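You operate a simulated robot arm through the tools that you are given. There is no shell and no other tool. Be economical: measure what you need, move in short steps, check, and stop when the job is done.

Carry out the task below with a simulated robot arm. There is one attempt and no reset: what you move stays moved.

JOB
Tap the three bulges in the orange panel flat with the yellow mallet.
Fine: put the mallet back.

Only the result counts: the job must be done as asked and must still hold three seconds after the hand-in. Knocking over, shifting, dropping, spilling or breaking anything else fails it.

ROBOT AND FRAMES
A 6-joint arm with a two-finger parallel gripper, fixed in place. Base frame: the origin is at the foot of the arm, x ahead of it, y to its left, z up. Readings come in mm, degrees, newtons and seconds.
With the tool pointing down near the work surface it reaches from about 180 to 740 mm from the base axis. Its first joint turns from -166.0 to 166.0 degrees. Payload 3.91 kg.
Tool frame: the origin (TCP) lies between the finger pads and is the grasp point; the fingertips stand 30 mm ahead of it; z points along the fingers, y is the line along which they close. Largest opening 110 mm; finger width 20, thickness 10; the body of the gripper, 48 by 112 mm, starts 55 mm behind the TCP.
Orientation is that of the tool frame in the base frame, as a unit quaternion [w, x, y, z]. With the fingers straight down and closing along the base's y, the tool's x points along the base's -x, its y along +y and its z along -z.

CONTROLS
- The arm moves only by the tool servo_tool. Its argument "increments" is a list of rows, each a list of 2 entries, a list of its own where there are three numbers: the shift along the tool's x, y, z in mm, then the turn, a rotation vector about the tool's x, y, z in degrees. In form: [[[x, y, z], [wx, wy, wz]], ...]. A call has 1 to 10 rows; each row is the pose to reach, as a shift and turn from the pose commanded when the call began, along the tool's axes at that moment. "claw" is the finger opening in mm, from 0 to 110, set as the call begins (left out, the last holds). Each row takes 0.2 s and may step no farther than 50 mm and 8.6 degrees from the row before; otherwise, or with a gripper value out of range, the whole call is refused. A pose out of reach is approached as far as the arm can. The call stops where the force on the tool passes 60 N (or 10 N more than at its start, if that is more) or the arm is blocked; 0.2 s more then pass. The fingers move at their own pace (about 45 mm/s each) and stop on an object; they squeeze with about 33 N. The grip force told is the motor's: it shows also when the fingers shut on nothing. Time passes only in rows, and 0.2 s behind the last, so rows that repeat a pose let the fingers close. The reply holds the time, the measured pose of the TCP, the force on the tool along the base axes, the opening and the grip force, in the units named above and with some noise.
- Cameras (640 x 400 px; columns grow to the right, rows downward): "scene" is fixed at [49.8, 498.8, 1491.2]; the picture's right is [-0.33, -0.94, 0.00], its down [-0.74, 0.26, -0.62] and it looks along [0.59, -0.20, -0.78] (base axes); focal length 304 px, centre (320, 200). "wrist" rides on the gripper at [-36, 0, -57] in the tool frame; the picture's right is [0.00, -1.00, 0.00], its down [0.97, 0.00, -0.24] and it looks along [0.24, 0.00, 0.97] (tool axes); focal length 218 px, centre (320, 200). There is no depth. A picture from a camera that has moved, and an enlarged one, comes with that camera's place and axes in the base frame and with its lens.
- get_image(camera): a new picture of that camera. No time passes.
- lift_body(by): slides the trunk up (or, below 0, down) by that many mm; the arm rides with it, the base frame stays. It gives what a move gives, with no picture.
- close_up(camera, box): a new picture of the part [left, top, right, bottom] of that camera's present view, enlarged. No time passes.
- job_done(): hands the job in; it is judged then, once.

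Work in short steps. Places have to be worked out from the pictures, the camera data and where the tool is seen: move nearer, look again, correct. Check each grasp and each placing, and mend what went wrong. You have 120 turns and 76 pictures in all, those below and enlarged ones among them. Open the gripper and draw the arm clear of the work before you hand the job in, unless the task says otherwise; then end with one line.

The tools are called after ">>>" as name(argument=value, ...) on one line, values as JSON. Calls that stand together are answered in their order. servo_tool: Moves the arm, as the interface text tells. Its arguments: {"type":"object","properties":{"increments":{"type":"array","items":{"type":"array"}},"claw":{"type":"number"}},"required":["increments"]} The other tools are called the same way: lift_body (by) slides the trunk up or down; get_image (camera) takes a picture; close_up (camera, box) takes an enlarged picture of a part of a camera's view; job_done () hands the job in.

At the start:

```text
time_s: 0.0
tool_pos: [331.8, 218.5, 1185.3]
orientation: [0.0, 0.001, 1.0, 0.0]
ft_force: [-0.7, 0.0, -0.5]
width: 109.9
grasp_force: 0.1
trunk travel left (down, up): [-525.0, 65.0]
```

scene: 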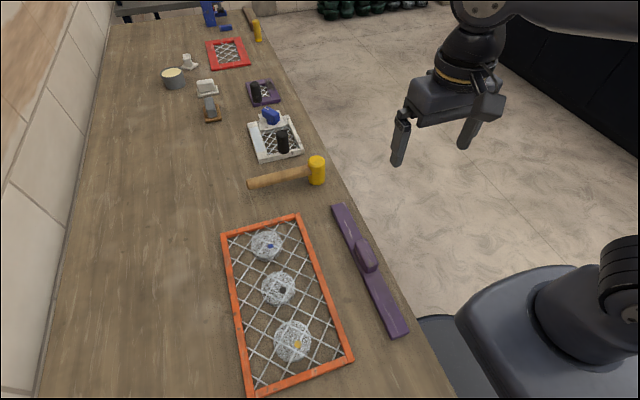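
wrist: 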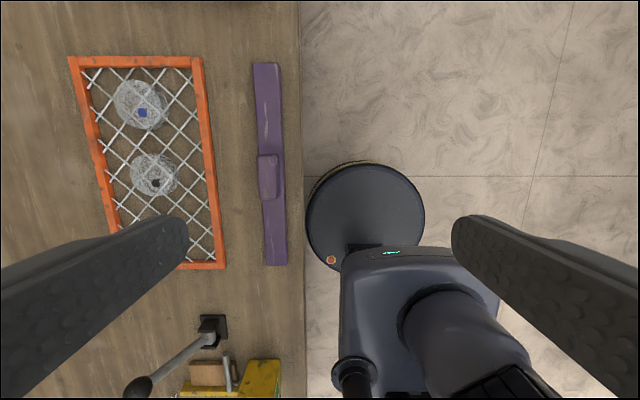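

I'll take enlarged views of the panel and the mallet before moving.

>>> close_up(camera="scene", box=[210, 200, 370, 400])

>>> close_up(camera="scene", box=[230, 100, 350, 220])

>>> close_up(camera="scene", box=[140, 0, 300, 130])

```text
2.00 times, centred on (290, 300) of scene
camera zoom: at [49.8, 498.8, 1491.2], right [-0.33, -0.94, 0.0], down [-0.74, 0.26, -0.62], along [0.59, -0.2, -0.78], focal length 608 px, centre (380, 0)
```

zoom: 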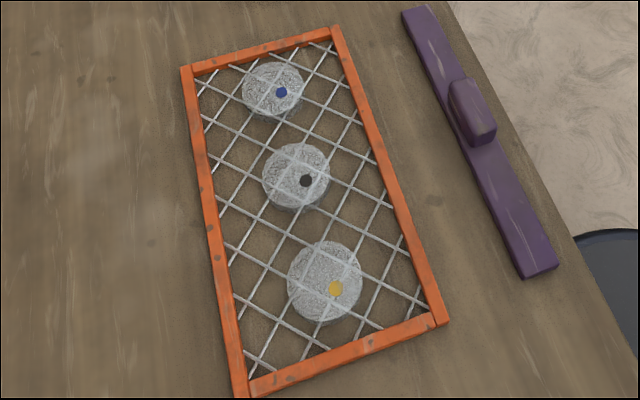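

```text
3.33 times, centred on (290, 160) of scene
camera zoom: at [49.8, 498.8, 1491.2], right [-0.33, -0.94, 0.0], down [-0.74, 0.26, -0.62], along [0.59, -0.2, -0.78], focal length 1014 px, centre (420, 333)
```

zoom: 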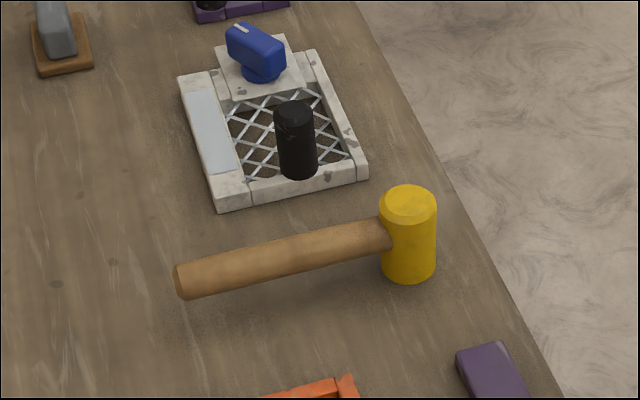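

```text
3.08 times, centred on (220, 65) of scene
camera zoom: at [49.8, 498.8, 1491.2], right [-0.33, -0.94, 0.0], down [-0.74, 0.26, -0.62], along [0.59, -0.2, -0.78], focal length 936 px, centre (628, 615)
```

zoom: 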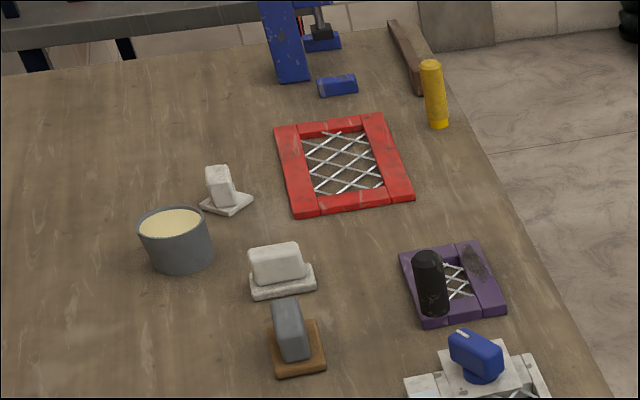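

The mallet stands on its head's face at about (604, 320), with the handle running along +y at z≈893. I'll move above it, turning the tool -80° in this call so the fingers end up closing along x.

>>> servo_tool(increments=[[[-27, 10, 10], [0, 0, -8]], [[-54, 20, 20], [0, 0, -16]], [[-81, 30, 30], [0, 0, -24]], [[-108, 40, 40], [0, 0, -32]], [[-135, 50, 50], [0, 0, -40]], [[-162, 60, 60], [0, 0, -48]], [[-189, 70, 70], [0, 0, -56]], [[-216, 80, 80], [0, 0, -64]], [[-243, 90, 90], [0, 0, -72]], [[-270, 101, 100], [0, 0, -80]]], claw=90)

```text
time_s: 2.2
tool_pos: [606.7, 319.5, 1085.0]
orientation: [0.0, -0.642, 0.766, 0.0]
ft_force: [0.0, 0.8, -0.5]
width: 90.4
grasp_force: 0.1
trunk travel left (down, up): [-525.0, 65.0]
```

The arm is above the mallet. I'll finish the turn and look from both cameras.

>>> servo_tool(increments=[[[0, 0, 0], [0, 0, -5]], [[0, 0, 0], [0, 0, -10]], [[0, 0, 0], [0, 0, -10]]])

>>> get_image(camera="wrist")

>>> get_image(camera="scene")

```text
time_s: 3.0
tool_pos: [603.5, 321.1, 1085.2]
orientation: [0.0, -0.707, 0.707, -0.001]
ft_force: [0.7, -0.3, -0.1]
width: 90.1
grasp_force: 0.1
trunk travel left (down, up): [-525.0, 65.0]
```

```text
70 pictures are left
camera wrist: at [602.6, 356.2, 1142.8], right [1.0, 0.0, 0.0], down [0.0, -0.97, 0.24], along [0.0, -0.24, -0.97], focal length 218 px, centre (320, 200)
```

wrist: 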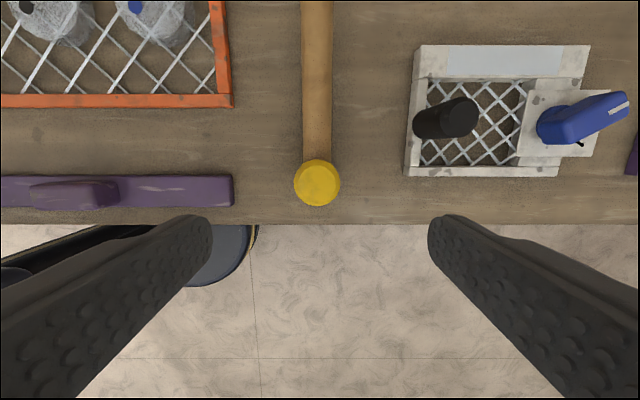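

```text
69 pictures are left
```

scene: 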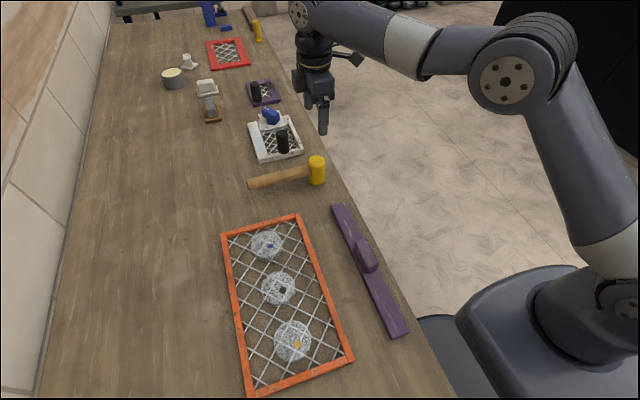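

The head's top is at about (599.5, 321, 928), and both views agree on that. I'll descend partway with the fingers straddling the head in x, then check.

>>> servo_tool(increments=[[[0, 3, 30], [0, 0, 0]], [[0, 3, 60], [0, 0, 0]], [[0, 3, 90], [0, 0, 0]], [[0, 3, 115], [0, 0, 0]], [[0, 3, 115], [0, 0, 0]]])

>>> get_image(camera="wrist")

>>> close_up(camera="scene", box=[240, 60, 400, 220])

```text
time_s: 4.2
tool_pos: [597.8, 319.0, 971.5]
orientation: [0.0, -0.707, 0.707, 0.0]
ft_force: [0.4, 0.2, -0.1]
width: 90.0
grasp_force: 0.1
trunk travel left (down, up): [-525.0, 65.0]
```

```text
68 pictures are left
camera wrist: at [598.0, 355.7, 1027.2], right [1.0, 0.0, 0.0], down [0.0, -0.97, 0.24], along [0.0, -0.24, -0.97], focal length 218 px, centre (320, 200)
```

wrist: 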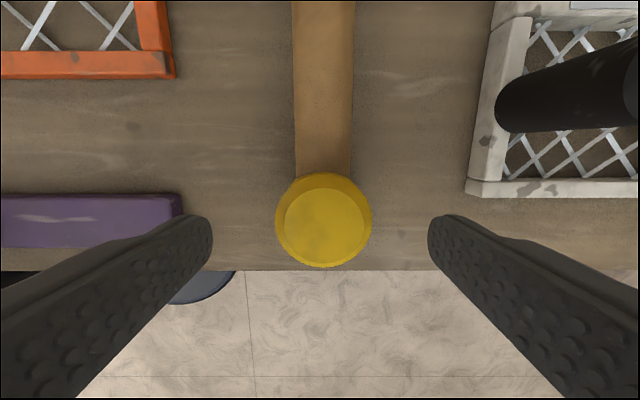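

```text
2.50 times, centred on (320, 140) of scene
camera zoom: at [49.8, 498.8, 1491.2], right [-0.33, -0.94, 0.0], down [-0.74, 0.26, -0.62], along [0.59, -0.2, -0.78], focal length 760 px, centre (320, 350)
```

zoom: 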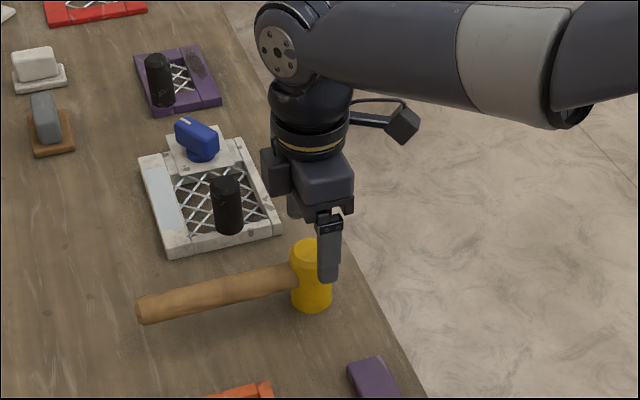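

Head centre is at (599.4, 321) and the fingers straddle it. I'll lower to TCP z≈905, then close.

>>> servo_tool(increments=[[[-1, -1, 20], [0, 0, 0]], [[-1, -1, 40], [0, 0, 0]], [[-1, -1, 56], [0, 0, 0]], [[-1, -1, 66], [0, 0, 0]], [[-1, -1, 66], [0, 0, 0]]])

>>> servo_tool(increments=[[[0, 0, 0], [0, 0, 0]], [[0, 0, 0], [0, 0, 0]], [[0, 0, 0], [0, 0, 0]], [[0, 0, 0], [0, 0, 0]], [[0, 0, 0], [0, 0, 0]]], claw=30)

>>> close_up(camera="scene", box=[240, 100, 400, 220])

```text
time_s: 5.4
tool_pos: [600.5, 319.9, 904.1]
orientation: [0.0, -0.707, 0.707, 0.0]
ft_force: [-0.6, 0.3, -0.6]
width: 90.0
grasp_force: 0.0
trunk travel left (down, up): [-525.0, 65.0]
```

```text
time_s: 6.6
tool_pos: [599.6, 319.5, 905.4]
orientation: [0.0, -0.706, 0.708, 0.0]
ft_force: [-0.9, -0.2, 0.6]
width: 43.4
grasp_force: 33.0
trunk travel left (down, up): [-525.0, 65.0]
```

```text
3.33 times, centred on (320, 160) of scene
camera zoom: at [49.8, 498.8, 1491.2], right [-0.33, -0.94, 0.0], down [-0.74, 0.26, -0.62], along [0.59, -0.2, -0.78], focal length 1014 px, centre (320, 333)
```

zoom: 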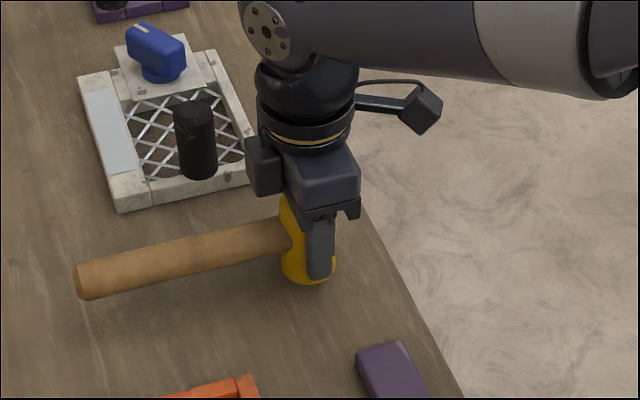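

The fingers have gripped the head: opening 43.4 mm, 33 N. I'll lift straight up and check the hold.

>>> servo_tool(increments=[[[0, 0, -10], [0, 0, 0]], [[0, 0, -30], [0, 0, 0]], [[0, 0, -60], [0, 0, 0]], [[0, 0, -90], [0, 0, 0]], [[0, 0, -90], [0, 0, 0]]])

>>> get_image(camera="wrist")

>>> close_up(camera="scene", box=[220, 60, 400, 220])

```text
time_s: 7.8
tool_pos: [600.5, 319.6, 996.7]
orientation: [0.0, -0.706, 0.708, 0.0]
ft_force: [-0.4, 0.0, -2.9]
width: 43.1
grasp_force: 33.2
trunk travel left (down, up): [-525.0, 65.0]
```

```text
65 pictures are left
camera wrist: at [599.7, 356.5, 1054.0], right [1.0, 0.0, 0.0], down [0.0, -0.97, 0.24], along [0.0, -0.24, -0.97], focal length 218 px, centre (320, 200)
```

wrist: 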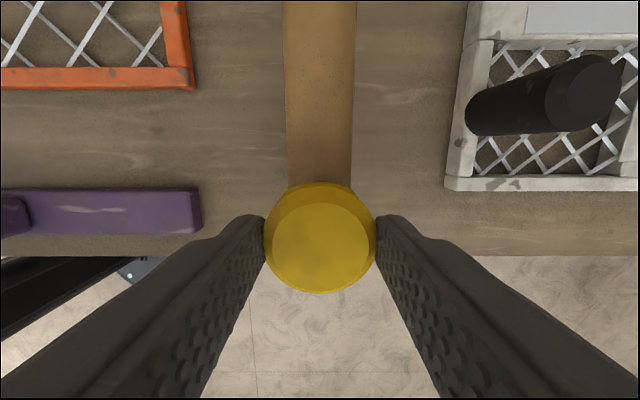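

```text
2.50 times, centred on (310, 140) of scene
camera zoom: at [49.8, 498.8, 1491.2], right [-0.33, -0.94, 0.0], down [-0.74, 0.26, -0.62], along [0.59, -0.2, -0.78], focal length 760 px, centre (345, 350)
```

zoom: 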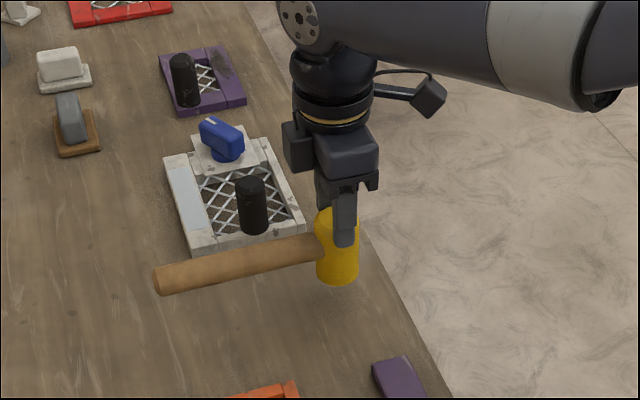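

It's held firmly, at about 2.9 N of weight. I'll travel at height toward the first bulge, stopping short so the wrist camera can see the bulges.

>>> servo_tool(increments=[[[-10, 25, -10], [0, 0, 0]], [[-25, 60, -20], [0, 0, 0]], [[-40, 100, -40], [0, 0, 0]], [[-60, 140, -60], [0, 0, 0]], [[-80, 180, -80], [0, 0, 0]], [[-100, 220, -90], [0, 0, 0]], [[-100, 255, -90], [0, 0, 0]], [[-100, 280, -90], [0, 0, 0]], [[-100, 280, -90], [0, 0, 0]]])

>>> get_image(camera="wrist")

>>> get_image(camera="scene")

```text
time_s: 9.8
tool_pos: [316.5, 420.4, 1083.2]
orientation: [-0.001, -0.706, 0.708, 0.0]
ft_force: [1.1, -0.2, -3.9]
width: 43.2
grasp_force: 33.3
trunk travel left (down, up): [-525.0, 65.0]
```

```text
63 pictures are left
camera wrist: at [316.6, 456.1, 1140.9], right [1.0, 0.0, 0.0], down [0.0, -0.97, 0.24], along [0.0, -0.24, -0.97], focal length 218 px, centre (320, 200)
```

wrist: 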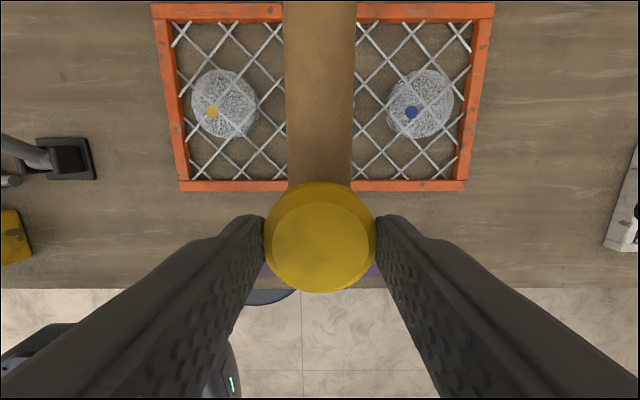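

```text
62 pictures are left
```

scene: 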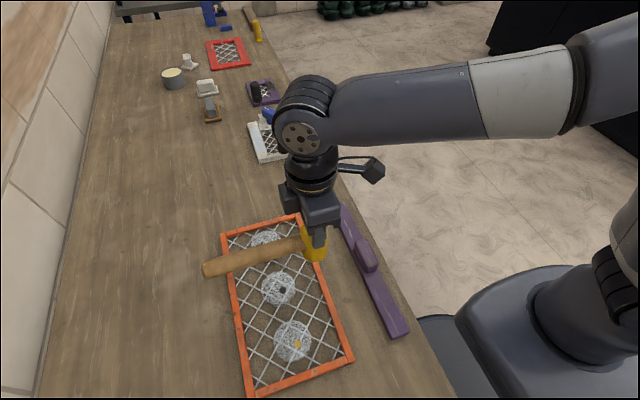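

The mallet travels fine. Now I'll look closer at the bulges and their coloured dots.

>>> close_up(camera="wrist", box=[350, 50, 500, 150])

>>> close_up(camera="wrist", box=[150, 50, 300, 150])

>>> close_up(camera="scene", box=[230, 260, 350, 380])

```text
4.00 times, centred on (425, 100) of wrist
camera zoom: at [316.6, 456.1, 1140.9], right [1.0, 0.0, 0.0], down [0.0, -0.97, 0.24], along [0.0, -0.24, -0.97], focal length 873 px, centre (-100, 600)
```

zoom: 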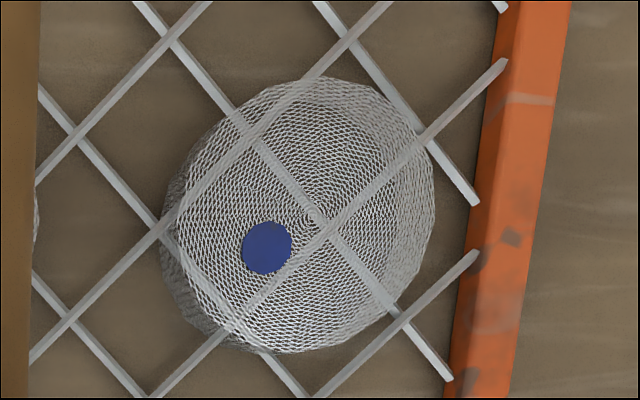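

```text
4.00 times, centred on (225, 100) of wrist
camera zoom: at [316.6, 456.1, 1140.9], right [1.0, 0.0, 0.0], down [0.0, -0.97, 0.24], along [0.0, -0.24, -0.97], focal length 873 px, centre (700, 600)
```

zoom: 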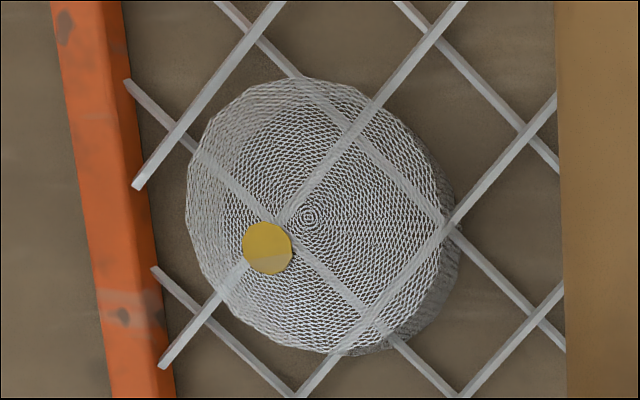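

```text
3.33 times, centred on (290, 320) of scene
camera zoom: at [49.8, 498.8, 1491.2], right [-0.33, -0.94, 0.0], down [-0.74, 0.26, -0.62], along [0.59, -0.2, -0.78], focal length 1014 px, centre (420, -200)
```

zoom: 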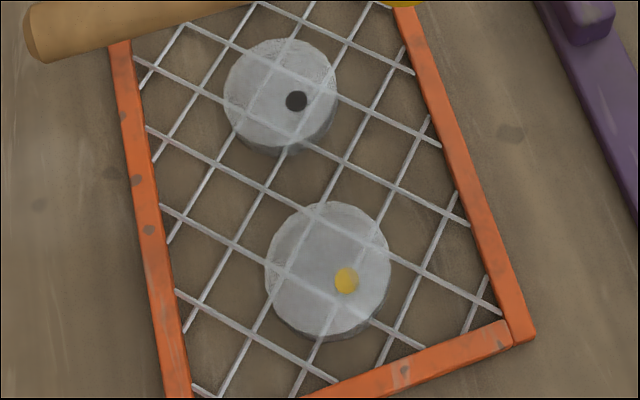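

The bulges are mesh domes with apexes near (427, 500), (320, 500) and (212, 500), tops around z 890. I'll move over the middle one and come down to just above it.

>>> servo_tool(increments=[[[-25, -2, 20], [0, 0, 0]], [[-50, -3, 40], [0, 0, 0]], [[-78, -3, 60], [0, 0, 0]], [[-78, -3, 85], [0, 0, 0]], [[-78, -3, 110], [0, 0, 0]], [[-78, -3, 130], [0, 0, 0]], [[-78, -3, 130], [0, 0, 0]]])

>>> close_up(camera="scene", box=[200, 200, 360, 360])

>>> get_image(camera="wrist")

```text
time_s: 11.4
tool_pos: [324.5, 498.3, 962.3]
orientation: [-0.008, 0.707, -0.707, -0.002]
ft_force: [-2.8, 1.6, 56.0]
width: 42.7
grasp_force: 32.5
trunk travel left (down, up): [-525.0, 65.0]
```

```text
2.50 times, centred on (280, 280) of scene
camera zoom: at [49.8, 498.8, 1491.2], right [-0.33, -0.94, 0.0], down [-0.74, 0.26, -0.62], along [0.59, -0.2, -0.78], focal length 760 px, centre (420, 0)
```

zoom: 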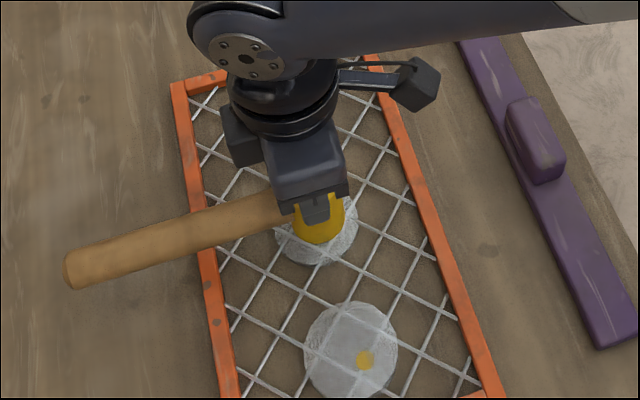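

```text
57 pictures are left
camera wrist: at [321.5, 533.6, 1020.1], right [1.0, 0.0, 0.01], down [0.0, -0.97, 0.23], along [0.01, -0.23, -0.97], focal length 218 px, centre (320, 200)
```

wrist: 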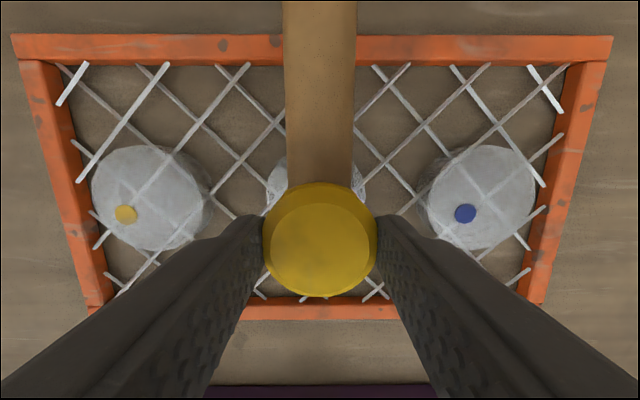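

Contact of 56 N came with TCP at z 962, higher than I expected for the dome. I'll zoom in before doing anything else.

>>> close_up(camera="wrist", box=[400, 120, 560, 260])

>>> close_up(camera="scene", box=[280, 240, 350, 310])

>>> close_up(camera="wrist", box=[240, 120, 400, 320])

```text
2.86 times, centred on (480, 190) of wrist
camera zoom: at [321.5, 533.6, 1020.1], right [1.0, 0.0, 0.01], down [0.0, -0.97, 0.23], along [0.01, -0.23, -0.97], focal length 624 px, centre (-137, 229)
```

zoom: 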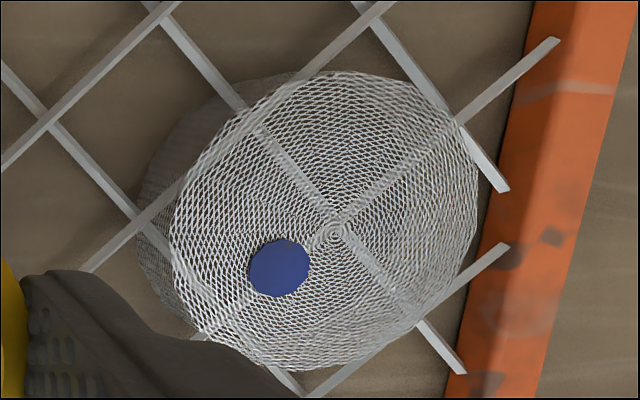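

```text
5.71 times, centred on (315, 275) of scene
camera zoom: at [49.8, 498.8, 1491.2], right [-0.33, -0.94, 0.0], down [-0.74, 0.26, -0.62], along [0.59, -0.2, -0.78], focal length 1737 px, centre (349, -229)
```

zoom: 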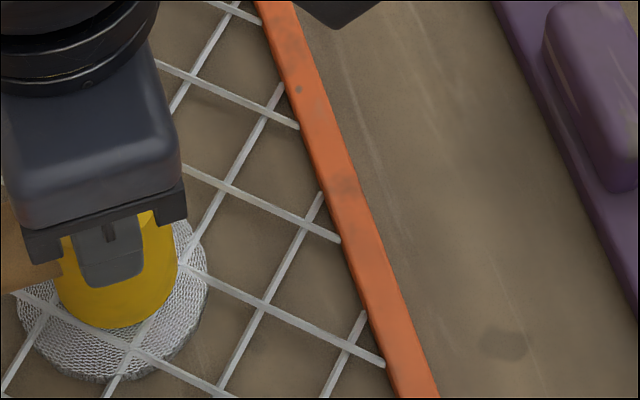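

```text
2.00 times, centred on (320, 220) of wrist
camera zoom: at [321.5, 533.6, 1020.1], right [1.0, 0.0, 0.01], down [0.0, -0.97, 0.23], along [0.01, -0.23, -0.97], focal length 436 px, centre (320, 160)
```

zoom: 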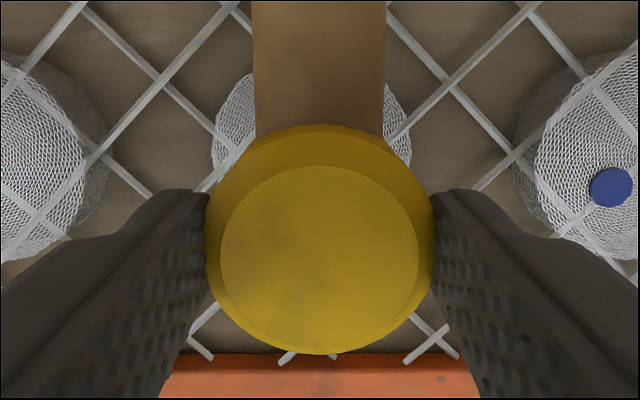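

The views suggest the head now hangs lower in the fingers than when I gripped it, with its bottom about 80 mm below the TCP. That means it's resting on the bulge. I'll raise a bit and look at the grip and the bulge.

>>> servo_tool(increments=[[[0, 0, -20], [0, 0, 0]], [[0, 0, -40], [0, 0, 0]], [[30, 0, -60], [0, 0, 0]], [[60, 0, -80], [0, 0, 0]], [[60, 0, -80], [0, 0, 0]]])

>>> get_image(camera="scene")

>>> close_up(camera="scene", box=[220, 200, 380, 320])

>>> get_image(camera="wrist")

```text
time_s: 12.6
tool_pos: [323.9, 437.4, 1033.8]
orientation: [0.0, -0.706, 0.708, 0.0]
ft_force: [0.5, 0.3, -3.3]
width: 43.5
grasp_force: 32.5
trunk travel left (down, up): [-525.0, 65.0]
```

```text
53 pictures are left
```

scene: 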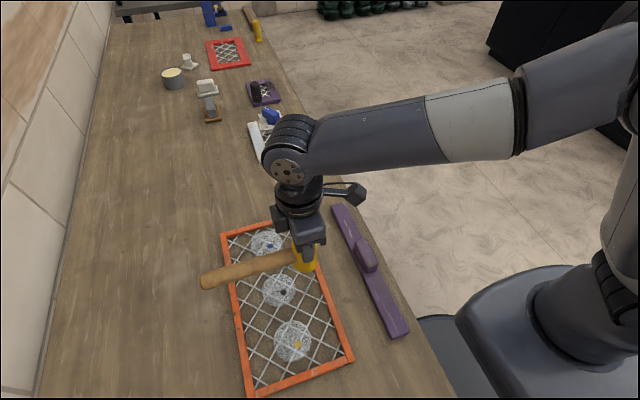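

```text
3.33 times, centred on (300, 260) of scene
camera zoom: at [49.8, 498.8, 1491.2], right [-0.33, -0.94, 0.0], down [-0.74, 0.26, -0.62], along [0.59, -0.2, -0.78], focal length 1014 px, centre (387, 0)
```

zoom: 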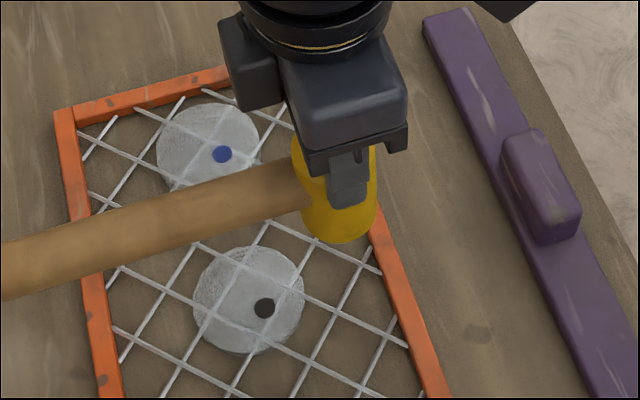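

```text
51 pictures are left
camera wrist: at [323.4, 473.4, 1091.1], right [1.0, 0.0, 0.0], down [0.0, -0.97, 0.24], along [0.0, -0.24, -0.97], focal length 218 px, centre (320, 200)
```

wrist: 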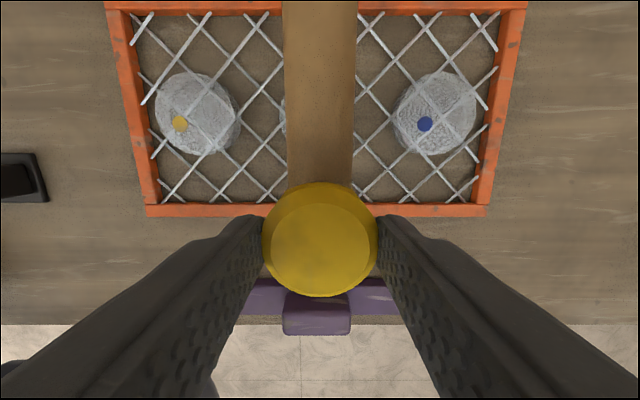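

The grip is stable and the middle dome looks lower than its neighbours, so that press worked partly. I'll return over it and press down in small steps, watching the depth.

>>> servo_tool(increments=[[[-30, 3, 20], [0, 0, 0]], [[-61, 3, 40], [0, 0, 0]], [[-61, 3, 58], [0, 0, 0]], [[-61, 3, 66], [0, 0, 0]], [[-61, 3, 72], [0, 0, 0]], [[-61, 3, 78], [0, 0, 0]], [[-61, 3, 84], [0, 0, 0]], [[-61, 3, 90], [0, 0, 0]]])

```text
time_s: 14.4
tool_pos: [319.7, 499.2, 945.4]
orientation: [0.001, -0.707, 0.708, 0.0]
ft_force: [1.0, 2.2, 24.1]
width: 43.5
grasp_force: 30.8
trunk travel left (down, up): [-525.0, 65.0]
```

At TCP z 945 the force is only 24 N, so something is yielding. I'll look at whether that's the dome or the grip.

>>> get_image(camera="wrist")

>>> close_up(camera="scene", box=[220, 210, 380, 350])

```text
50 pictures are left
camera wrist: at [319.4, 535.2, 1002.7], right [1.0, 0.0, 0.0], down [0.0, -0.97, 0.24], along [0.0, -0.24, -0.97], focal length 218 px, centre (320, 200)
```

wrist: 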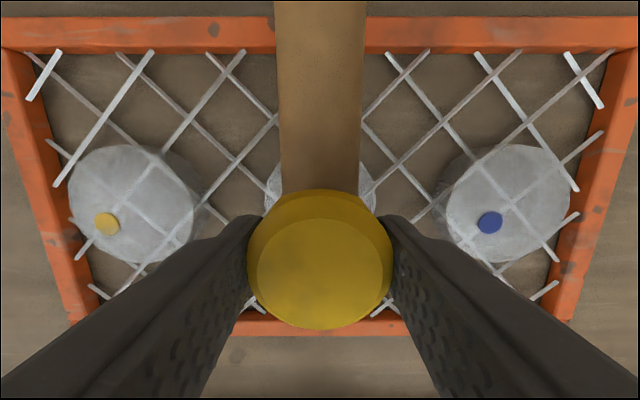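

```text
2.86 times, centred on (300, 280) of scene
camera zoom: at [49.8, 498.8, 1491.2], right [-0.33, -0.94, 0.0], down [-0.74, 0.26, -0.62], along [0.59, -0.2, -0.78], focal length 869 px, centre (377, -29)
```

zoom: 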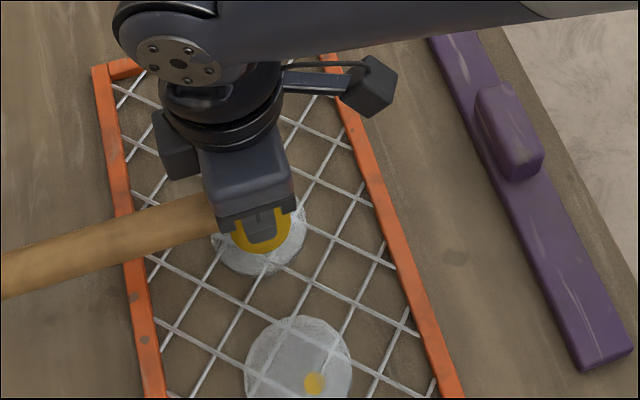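

The head slid about 15 mm up in the fingers, so the grip slips at roughly 25 N. I'll lift away and measure whether the middle dome actually moved.

>>> servo_tool(increments=[[[0, 0, -20], [0, 0, 0]], [[0, 0, -40], [0, 0, 0]], [[30, 25, -70], [0, 0, 0]], [[60, 60, -90], [0, 0, 0]], [[60, 60, -90], [0, 0, 0]]])

>>> get_image(camera="wrist")

>>> close_up(camera="wrist", box=[340, 60, 500, 180])

>>> close_up(camera="scene", box=[230, 210, 330, 310])

```text
refused: row 4 steps farther than a row can; nothing moved
```

```text
48 pictures are left
camera wrist: at [319.4, 535.2, 1002.7], right [1.0, 0.0, 0.0], down [0.0, -0.97, 0.24], along [0.0, -0.24, -0.97], focal length 218 px, centre (320, 200)
```

wrist: 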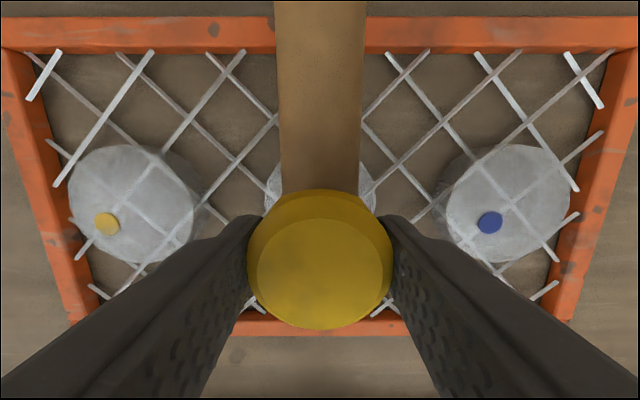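

```text
3.33 times, centred on (420, 120) of wrist
camera zoom: at [319.4, 535.2, 1002.7], right [1.0, 0.0, 0.0], down [0.0, -0.97, 0.24], along [0.0, -0.24, -0.97], focal length 728 px, centre (-13, 467)
```

zoom: 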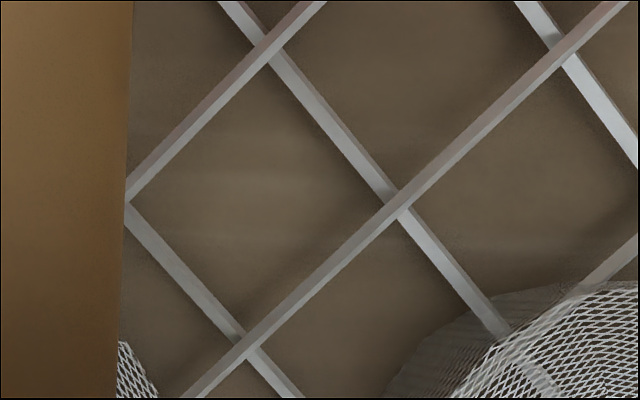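

```text
4.00 times, centred on (280, 260) of scene
camera zoom: at [49.8, 498.8, 1491.2], right [-0.33, -0.94, 0.0], down [-0.74, 0.26, -0.62], along [0.59, -0.2, -0.78], focal length 1216 px, centre (480, -40)
```

zoom: 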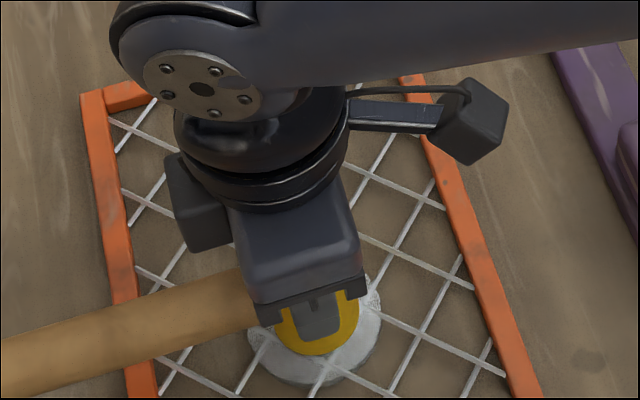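

The move was refused because a step was too long, and I used up some pictures. I'll retry with smaller steps.

>>> servo_tool(increments=[[[0, 0, -20], [0, 0, 0]], [[0, 0, -40], [0, 0, 0]], [[25, 20, -65], [0, 0, 0]], [[45, 45, -85], [0, 0, 0]], [[60, 65, -90], [0, 0, 0]], [[60, 65, -90], [0, 0, 0]]])

>>> get_image(camera="wrist")

>>> close_up(camera="scene", box=[230, 210, 330, 310])

```text
time_s: 15.8
tool_pos: [252.3, 440.1, 1033.5]
orientation: [0.001, -0.706, 0.708, 0.0]
ft_force: [0.4, 0.7, -3.6]
width: 43.5
grasp_force: 32.6
trunk travel left (down, up): [-525.0, 65.0]
```

```text
45 pictures are left
camera wrist: at [253.5, 476.2, 1090.6], right [1.0, 0.0, 0.0], down [0.0, -0.97, 0.24], along [0.0, -0.24, -0.97], focal length 218 px, centre (320, 200)
```

wrist: 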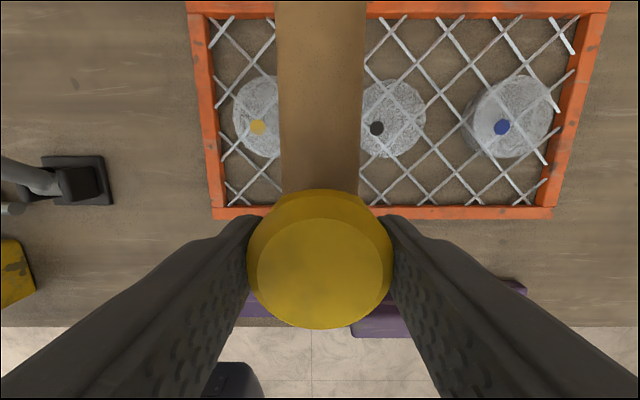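

```text
4.00 times, centred on (280, 260) of scene
camera zoom: at [49.8, 498.8, 1491.2], right [-0.33, -0.94, 0.0], down [-0.74, 0.26, -0.62], along [0.59, -0.2, -0.78], focal length 1216 px, centre (480, -40)
```

zoom: 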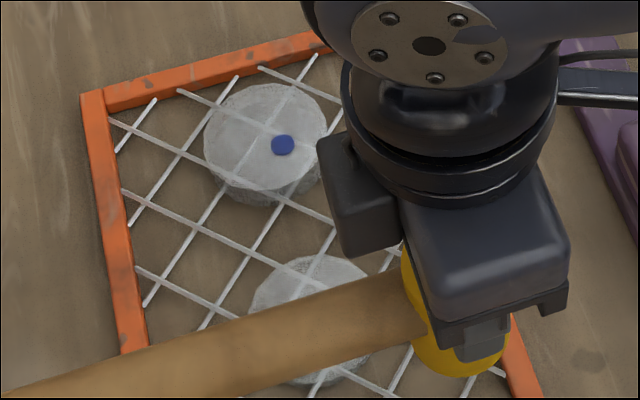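

The middle dome has dropped roughly 7 mm and looks visibly lower, so sharp taps work better than slow pressing. I'll give it a brisk tap from above, with the stop at 60 N.

>>> servo_tool(increments=[[[-20, -22, 0], [0, 0, 0]], [[-40, -45, 10], [0, 0, 0]], [[-59, -67, 20], [0, 0, 0]], [[-59, -67, 30], [0, 0, 0]], [[-59, -67, 30], [0, 0, 0]], [[-59, -67, 65], [0, 0, 0]], [[-59, -67, 105], [0, 0, 0]]])

>>> get_image(camera="wrist")

```text
time_s: 17.4
tool_pos: [324.6, 500.5, 933.8]
orientation: [0.005, -0.707, 0.708, 0.0]
ft_force: [1.2, -5.0, 41.5]
width: 43.3
grasp_force: 26.2
trunk travel left (down, up): [-525.0, 65.0]
```

```text
43 pictures are left
camera wrist: at [322.7, 535.9, 992.6], right [1.0, 0.0, 0.01], down [0.0, -0.97, 0.23], along [0.0, -0.23, -0.97], focal length 218 px, centre (320, 200)
```

wrist: 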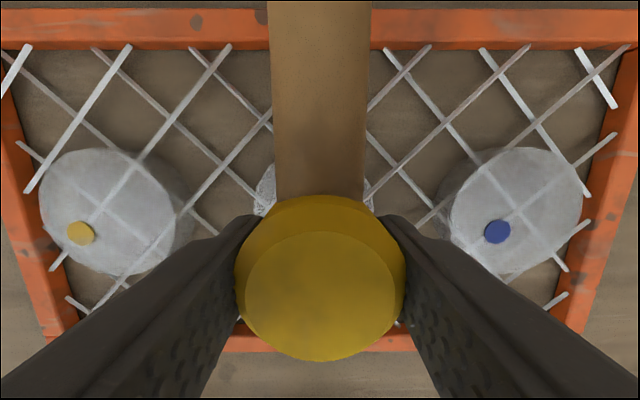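

It slid another ~10 mm while the dome probably gave a little. I'll lift to the earlier viewing spot to measure the dome in the scene camera.

>>> servo_tool(increments=[[[0, 0, -25], [0, 0, 0]], [[10, 0, -60], [0, 0, 0]], [[40, 0, -90], [0, 0, 0]], [[62, -5, -105], [0, 0, 0]], [[62, -5, -105], [0, 0, 0]]])

>>> close_up(camera="scene", box=[220, 200, 380, 320])

```text
time_s: 18.6
tool_pos: [329.6, 436.1, 1034.9]
orientation: [0.0, -0.706, 0.708, 0.0]
ft_force: [0.2, 0.0, -3.8]
width: 43.5
grasp_force: 33.3
trunk travel left (down, up): [-525.0, 65.0]
```

```text
3.33 times, centred on (300, 260) of scene
camera zoom: at [49.8, 498.8, 1491.2], right [-0.33, -0.94, 0.0], down [-0.74, 0.26, -0.62], along [0.59, -0.2, -0.78], focal length 1014 px, centre (387, 0)
```

zoom: 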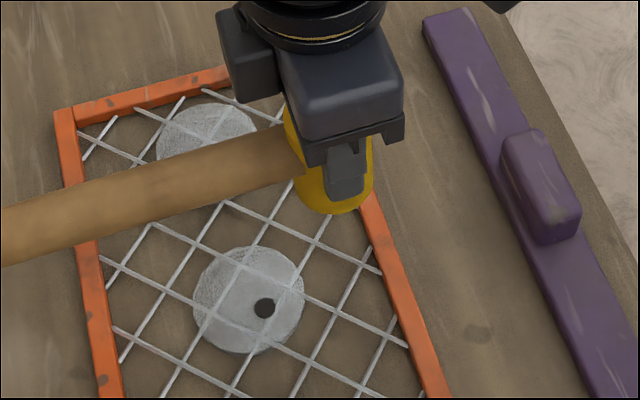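

The dome hasn't changed since the first tap. I'll zoom in tight to see how much height is left.

>>> close_up(camera="scene", box=[260, 265, 300, 310])

>>> close_up(camera="scene", box=[270, 315, 315, 365])

```text
8.89 times, centred on (280, 288) of scene
camera zoom: at [49.8, 498.8, 1491.2], right [-0.33, -0.94, 0.0], down [-0.74, 0.26, -0.62], along [0.59, -0.2, -0.78], focal length 2703 px, centre (676, -578)
```

zoom: 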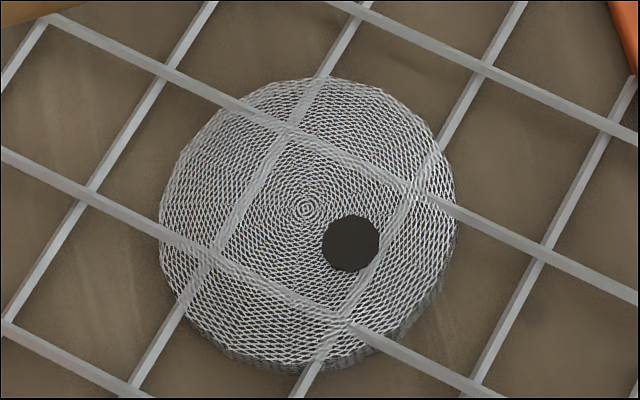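

```text
8.00 times, centred on (292, 340) of scene
camera zoom: at [49.8, 498.8, 1491.2], right [-0.33, -0.94, 0.0], down [-0.74, 0.26, -0.62], along [0.59, -0.2, -0.78], focal length 2432 px, centre (540, -920)
```

zoom: 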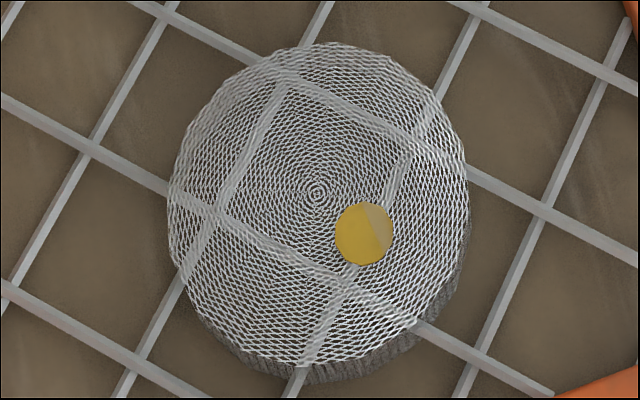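

The middle dome is only about half down, and the slipping grip can't transmit more force. My plan is to set the mallet down at its spot and regrip with the fingers closing along y. That puts one fingertip on top of the handle beside the head, so the push goes straight into the mallet. First I'll carry it back at height.

>>> servo_tool(increments=[[[12, -28, 0], [0, 0, 0]], [[26, -60, 0], [0, 0, 0]], [[42, -95, 0], [0, 0, 0]], [[58, -130, 0], [0, 0, 0]], [[73, -165, 0], [0, 0, 0]], [[88, -200, 0], [0, 0, 0]], [[103, -235, 0], [0, 0, 0]], [[117, -268, 0], [0, 0, 0]], [[117, -270, 0], [0, 0, 0]]])

>>> get_image(camera="wrist")

>>> close_up(camera="scene", box=[220, 60, 400, 220])

```text
time_s: 20.6
tool_pos: [596.6, 317.4, 1034.7]
orientation: [0.0, -0.706, 0.708, 0.0]
ft_force: [-0.1, -0.4, -3.7]
width: 43.6
grasp_force: 33.2
trunk travel left (down, up): [-525.0, 65.0]
```

```text
39 pictures are left
camera wrist: at [597.1, 354.9, 1092.1], right [1.0, 0.0, 0.0], down [0.0, -0.97, 0.24], along [0.0, -0.24, -0.97], focal length 218 px, centre (320, 200)
```

wrist: 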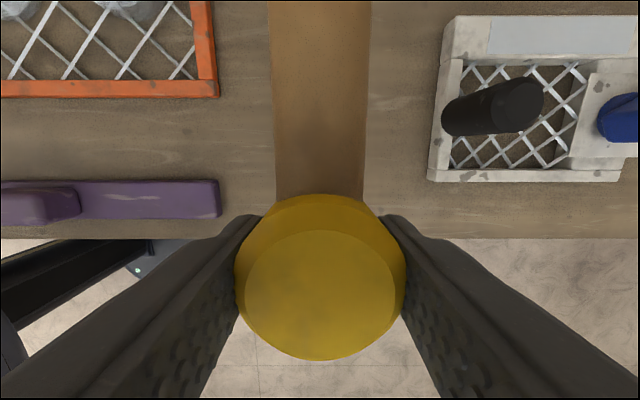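

```text
2.50 times, centred on (310, 140) of scene
camera zoom: at [49.8, 498.8, 1491.2], right [-0.33, -0.94, 0.0], down [-0.74, 0.26, -0.62], along [0.59, -0.2, -0.78], focal length 760 px, centre (345, 350)
```

zoom: 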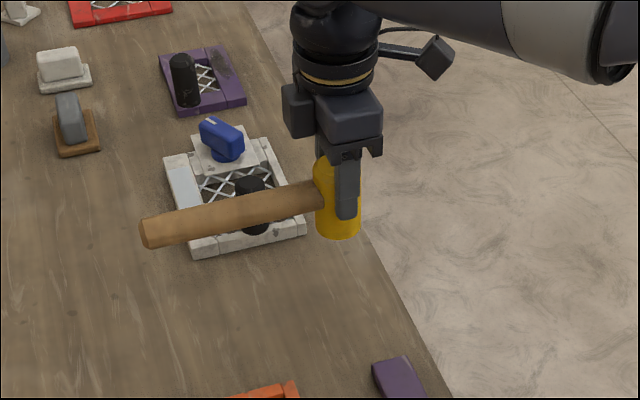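

Now I'll lower it onto its original spot, slowly near the end.

>>> servo_tool(increments=[[[-2, -2.5, 30], [0, 0, 0]], [[-2, -2.5, 60], [0, 0, 0]], [[-2, -2.5, 85], [0, 0, 0]], [[-2, -2.5, 95], [0, 0, 0]], [[-2, -2.5, 99], [0, 0, 0]], [[-2, -2.5, 102], [0, 0, 0]], [[-2, -2.5, 102], [0, 0, 0]]])

```text
time_s: 22.2
tool_pos: [599.5, 321.1, 931.8]
orientation: [0.001, -0.706, 0.708, 0.0]
ft_force: [0.4, 0.1, -3.1]
width: 43.8
grasp_force: 32.9
trunk travel left (down, up): [-525.0, 65.0]
```

No contact yet, so I'll go down in small steps.

>>> servo_tool(increments=[[[0, 0, 2], [0, 0, 0]], [[0, 0, 4], [0, 0, 0]], [[0, 0, 4], [0, 0, 0]]])

>>> servo_tool(increments=[[[0, 0, 2], [0, 0, 0]], [[0, 0, 4], [0, 0, 0]], [[0, 0, 4], [0, 0, 0]]])

```text
time_s: 23.0
tool_pos: [599.8, 321.2, 928.5]
orientation: [0.0, -0.706, 0.708, -0.001]
ft_force: [0.3, 0.0, -3.8]
width: 43.3
grasp_force: 32.4
trunk travel left (down, up): [-525.0, 65.0]
```

```text
time_s: 23.8
tool_pos: [599.0, 321.0, 924.9]
orientation: [0.001, -0.707, 0.707, 0.001]
ft_force: [0.3, -0.1, -3.2]
width: 43.3
grasp_force: 32.8
trunk travel left (down, up): [-525.0, 65.0]
```

>>> servo_tool(increments=[[[1.5, 0, 2], [0, 0, 0]], [[1.5, 0, 4], [0, 0, 0]], [[1.5, 0, 4], [0, 0, 0]]])

>>> close_up(camera="scene", box=[240, 120, 360, 210])

```text
time_s: 24.6
tool_pos: [600.1, 319.7, 923.0]
orientation: [0.001, -0.707, 0.707, 0.0]
ft_force: [-1.1, 0.8, 15.4]
width: 43.5
grasp_force: 33.4
trunk travel left (down, up): [-525.0, 65.0]
```

```text
4.44 times, centred on (300, 165) of scene
camera zoom: at [49.8, 498.8, 1491.2], right [-0.33, -0.94, 0.0], down [-0.74, 0.26, -0.62], along [0.59, -0.2, -0.78], focal length 1351 px, centre (409, 356)
```

zoom: 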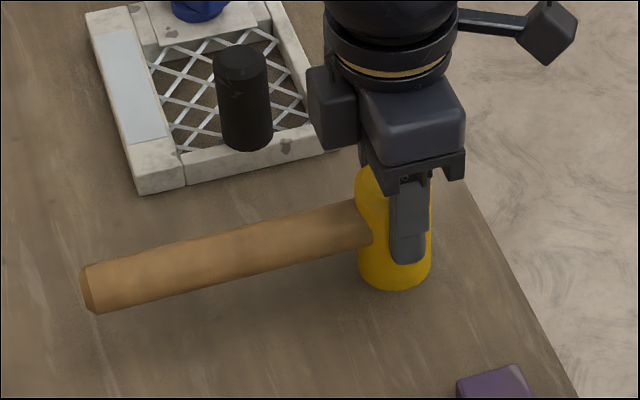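

The head is back on the table with TCP at 923, so its bottom sits 63 mm below the TCP. I'll relieve the pressure, open, and rise straight up.

>>> servo_tool(increments=[[[0, 0, -1.5], [0, 0, 0]], [[0, 0, -1.5], [0, 0, 0]]])

>>> servo_tool(increments=[[[0, 0, 0], [0, 0, 0]], [[0, 0, 0], [0, 0, 0]], [[0, 0, 0], [0, 0, 0]], [[0, 0, -30], [0, 0, 0]], [[0, 0, -60], [0, 0, 0]], [[0, 0, -100], [0, 0, 0]], [[0, 0, -100], [0, 0, 0]]], claw=90)

>>> servo_tool(increments=[[[0, 0, 0], [0, 0, 8]], [[0, 0, 0], [0, 0, 16]], [[0, 0, 0], [0, 0, 24]], [[0, 0, 0], [0, 0, 32]], [[0, 0, 0], [0, 0, 40]], [[0, 0, 0], [0, 0, 48]], [[0, 0, 0], [0, 0, 56]], [[0, 0, 0], [0, 0, 64]], [[0, 0, 0], [0, 0, 72]], [[0, 0, 0], [0, 0, 80]]])

>>> servo_tool(increments=[[[0, 0, 0], [0, 0, 8]], [[0, 0, 0], [0, 0, 10]], [[0, 0, 0], [0, 0, 10]]])

>>> get_image(camera="wrist")

>>> close_up(camera="scene", box=[230, 100, 350, 220])

```text
time_s: 25.2
tool_pos: [600.2, 320.4, 921.6]
orientation: [0.001, -0.706, 0.708, 0.0]
ft_force: [-0.6, 3.5, 16.7]
width: 43.8
grasp_force: 33.5
trunk travel left (down, up): [-525.0, 65.0]
```

```text
time_s: 26.8
tool_pos: [599.1, 319.9, 1022.5]
orientation: [0.0, -0.707, 0.708, 0.001]
ft_force: [-0.4, 0.3, -0.4]
width: 89.9
grasp_force: 0.1
trunk travel left (down, up): [-525.0, 65.0]
```

```text
time_s: 29.0
tool_pos: [599.1, 320.4, 1022.7]
orientation: [0.001, -0.086, 0.996, -0.001]
ft_force: [0.5, 0.5, -0.2]
width: 90.1
grasp_force: 0.1
trunk travel left (down, up): [-525.0, 65.0]
```

```text
time_s: 29.8
tool_pos: [599.1, 319.5, 1021.5]
orientation: [0.0, 0.001, 1.0, 0.0]
ft_force: [0.1, -0.1, 0.1]
width: 89.9
grasp_force: 0.0
trunk travel left (down, up): [-525.0, 65.0]
```

```text
36 pictures are left
camera wrist: at [635.3, 319.7, 1079.5], right [0.0, -1.0, 0.0], down [-0.97, 0.0, 0.24], along [-0.24, 0.0, -0.97], focal length 218 px, centre (320, 200)
```

wrist: 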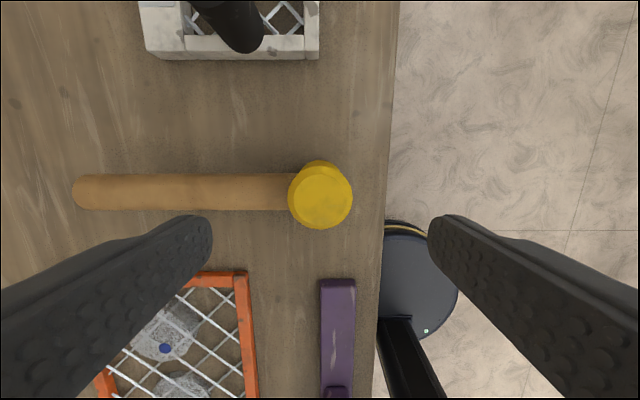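

```text
3.33 times, centred on (290, 160) of scene
camera zoom: at [49.8, 498.8, 1491.2], right [-0.33, -0.94, 0.0], down [-0.74, 0.26, -0.62], along [0.59, -0.2, -0.78], focal length 1014 px, centre (420, 333)
```

zoom: 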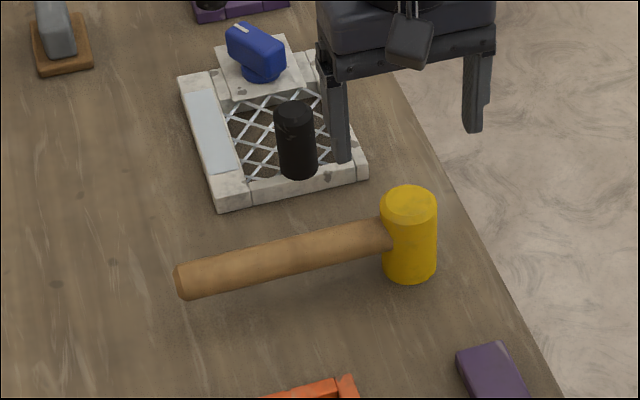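

The mallet is back at exactly its original position. I'll descend with the fingers along y until the tips are just above the handle's top, about TCP 945, and check.

>>> servo_tool(increments=[[[0, 0, 30], [0, 0, 0]], [[0, 0, 55], [0, 0, 0]], [[0, 0, 70], [0, 0, 0]], [[0, 0, 77], [0, 0, 0]], [[0, 0, 77], [0, 0, 0]]], claw=70)

>>> close_up(camera="scene", box=[270, 120, 350, 200])

>>> get_image(camera="wrist")

```text
time_s: 31.0
tool_pos: [599.2, 321.3, 948.5]
orientation: [0.004, 0.001, 1.0, 0.004]
ft_force: [-0.5, 7.3, 26.8]
width: 73.4
grasp_force: 3.4
trunk travel left (down, up): [-525.0, 65.0]
```

```text
5.00 times, centred on (310, 160) of scene
camera zoom: at [49.8, 498.8, 1491.2], right [-0.33, -0.94, 0.0], down [-0.74, 0.26, -0.62], along [0.59, -0.2, -0.78], focal length 1520 px, centre (370, 400)
```

zoom: 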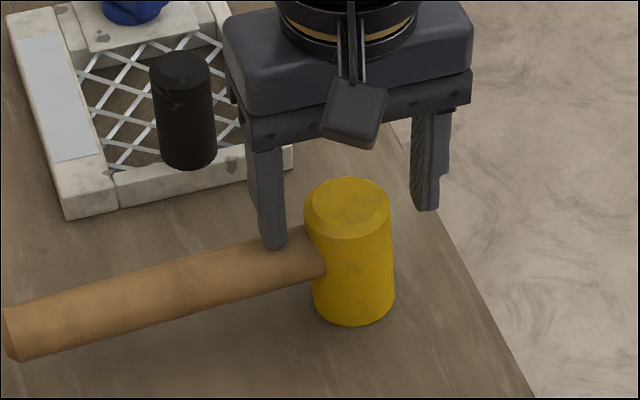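

```text
33 pictures are left
camera wrist: at [634.9, 321.3, 1006.3], right [0.0, -1.0, -0.01], down [-0.97, 0.0, 0.23], along [-0.23, 0.01, -0.97], focal length 218 px, centre (320, 200)
```

wrist: 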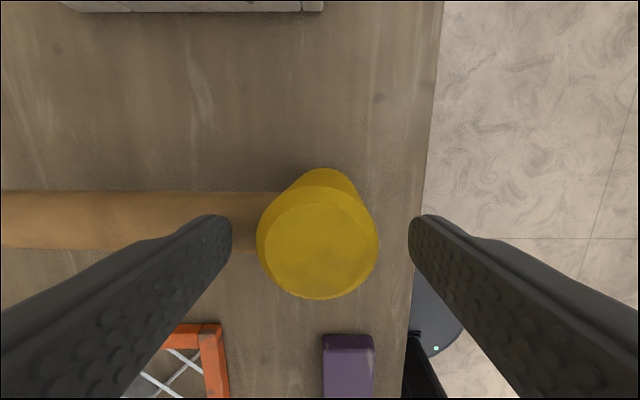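

A fingertip is already resting on the handle with 27 N, so the handle's top is at z≈918. I'll raise 5 mm and close on the head.

>>> servo_tool(increments=[[[0, 0, -6], [0, 0, 0]], [[0, 0, -6], [0, 0, 0]]])

>>> close_up(camera="scene", box=[240, 110, 360, 210])

```text
time_s: 31.6
tool_pos: [598.9, 318.7, 951.0]
orientation: [0.001, 0.001, 1.0, -0.001]
ft_force: [4.7, 4.7, 12.8]
width: 72.1
grasp_force: 2.3
trunk travel left (down, up): [-525.0, 65.0]
```

```text
4.00 times, centred on (300, 160) of scene
camera zoom: at [49.8, 498.8, 1491.2], right [-0.33, -0.94, 0.0], down [-0.74, 0.26, -0.62], along [0.59, -0.2, -0.78], focal length 1216 px, centre (400, 360)
```

zoom: 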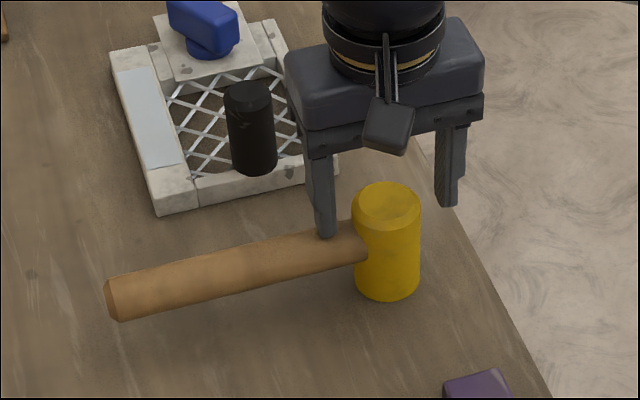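

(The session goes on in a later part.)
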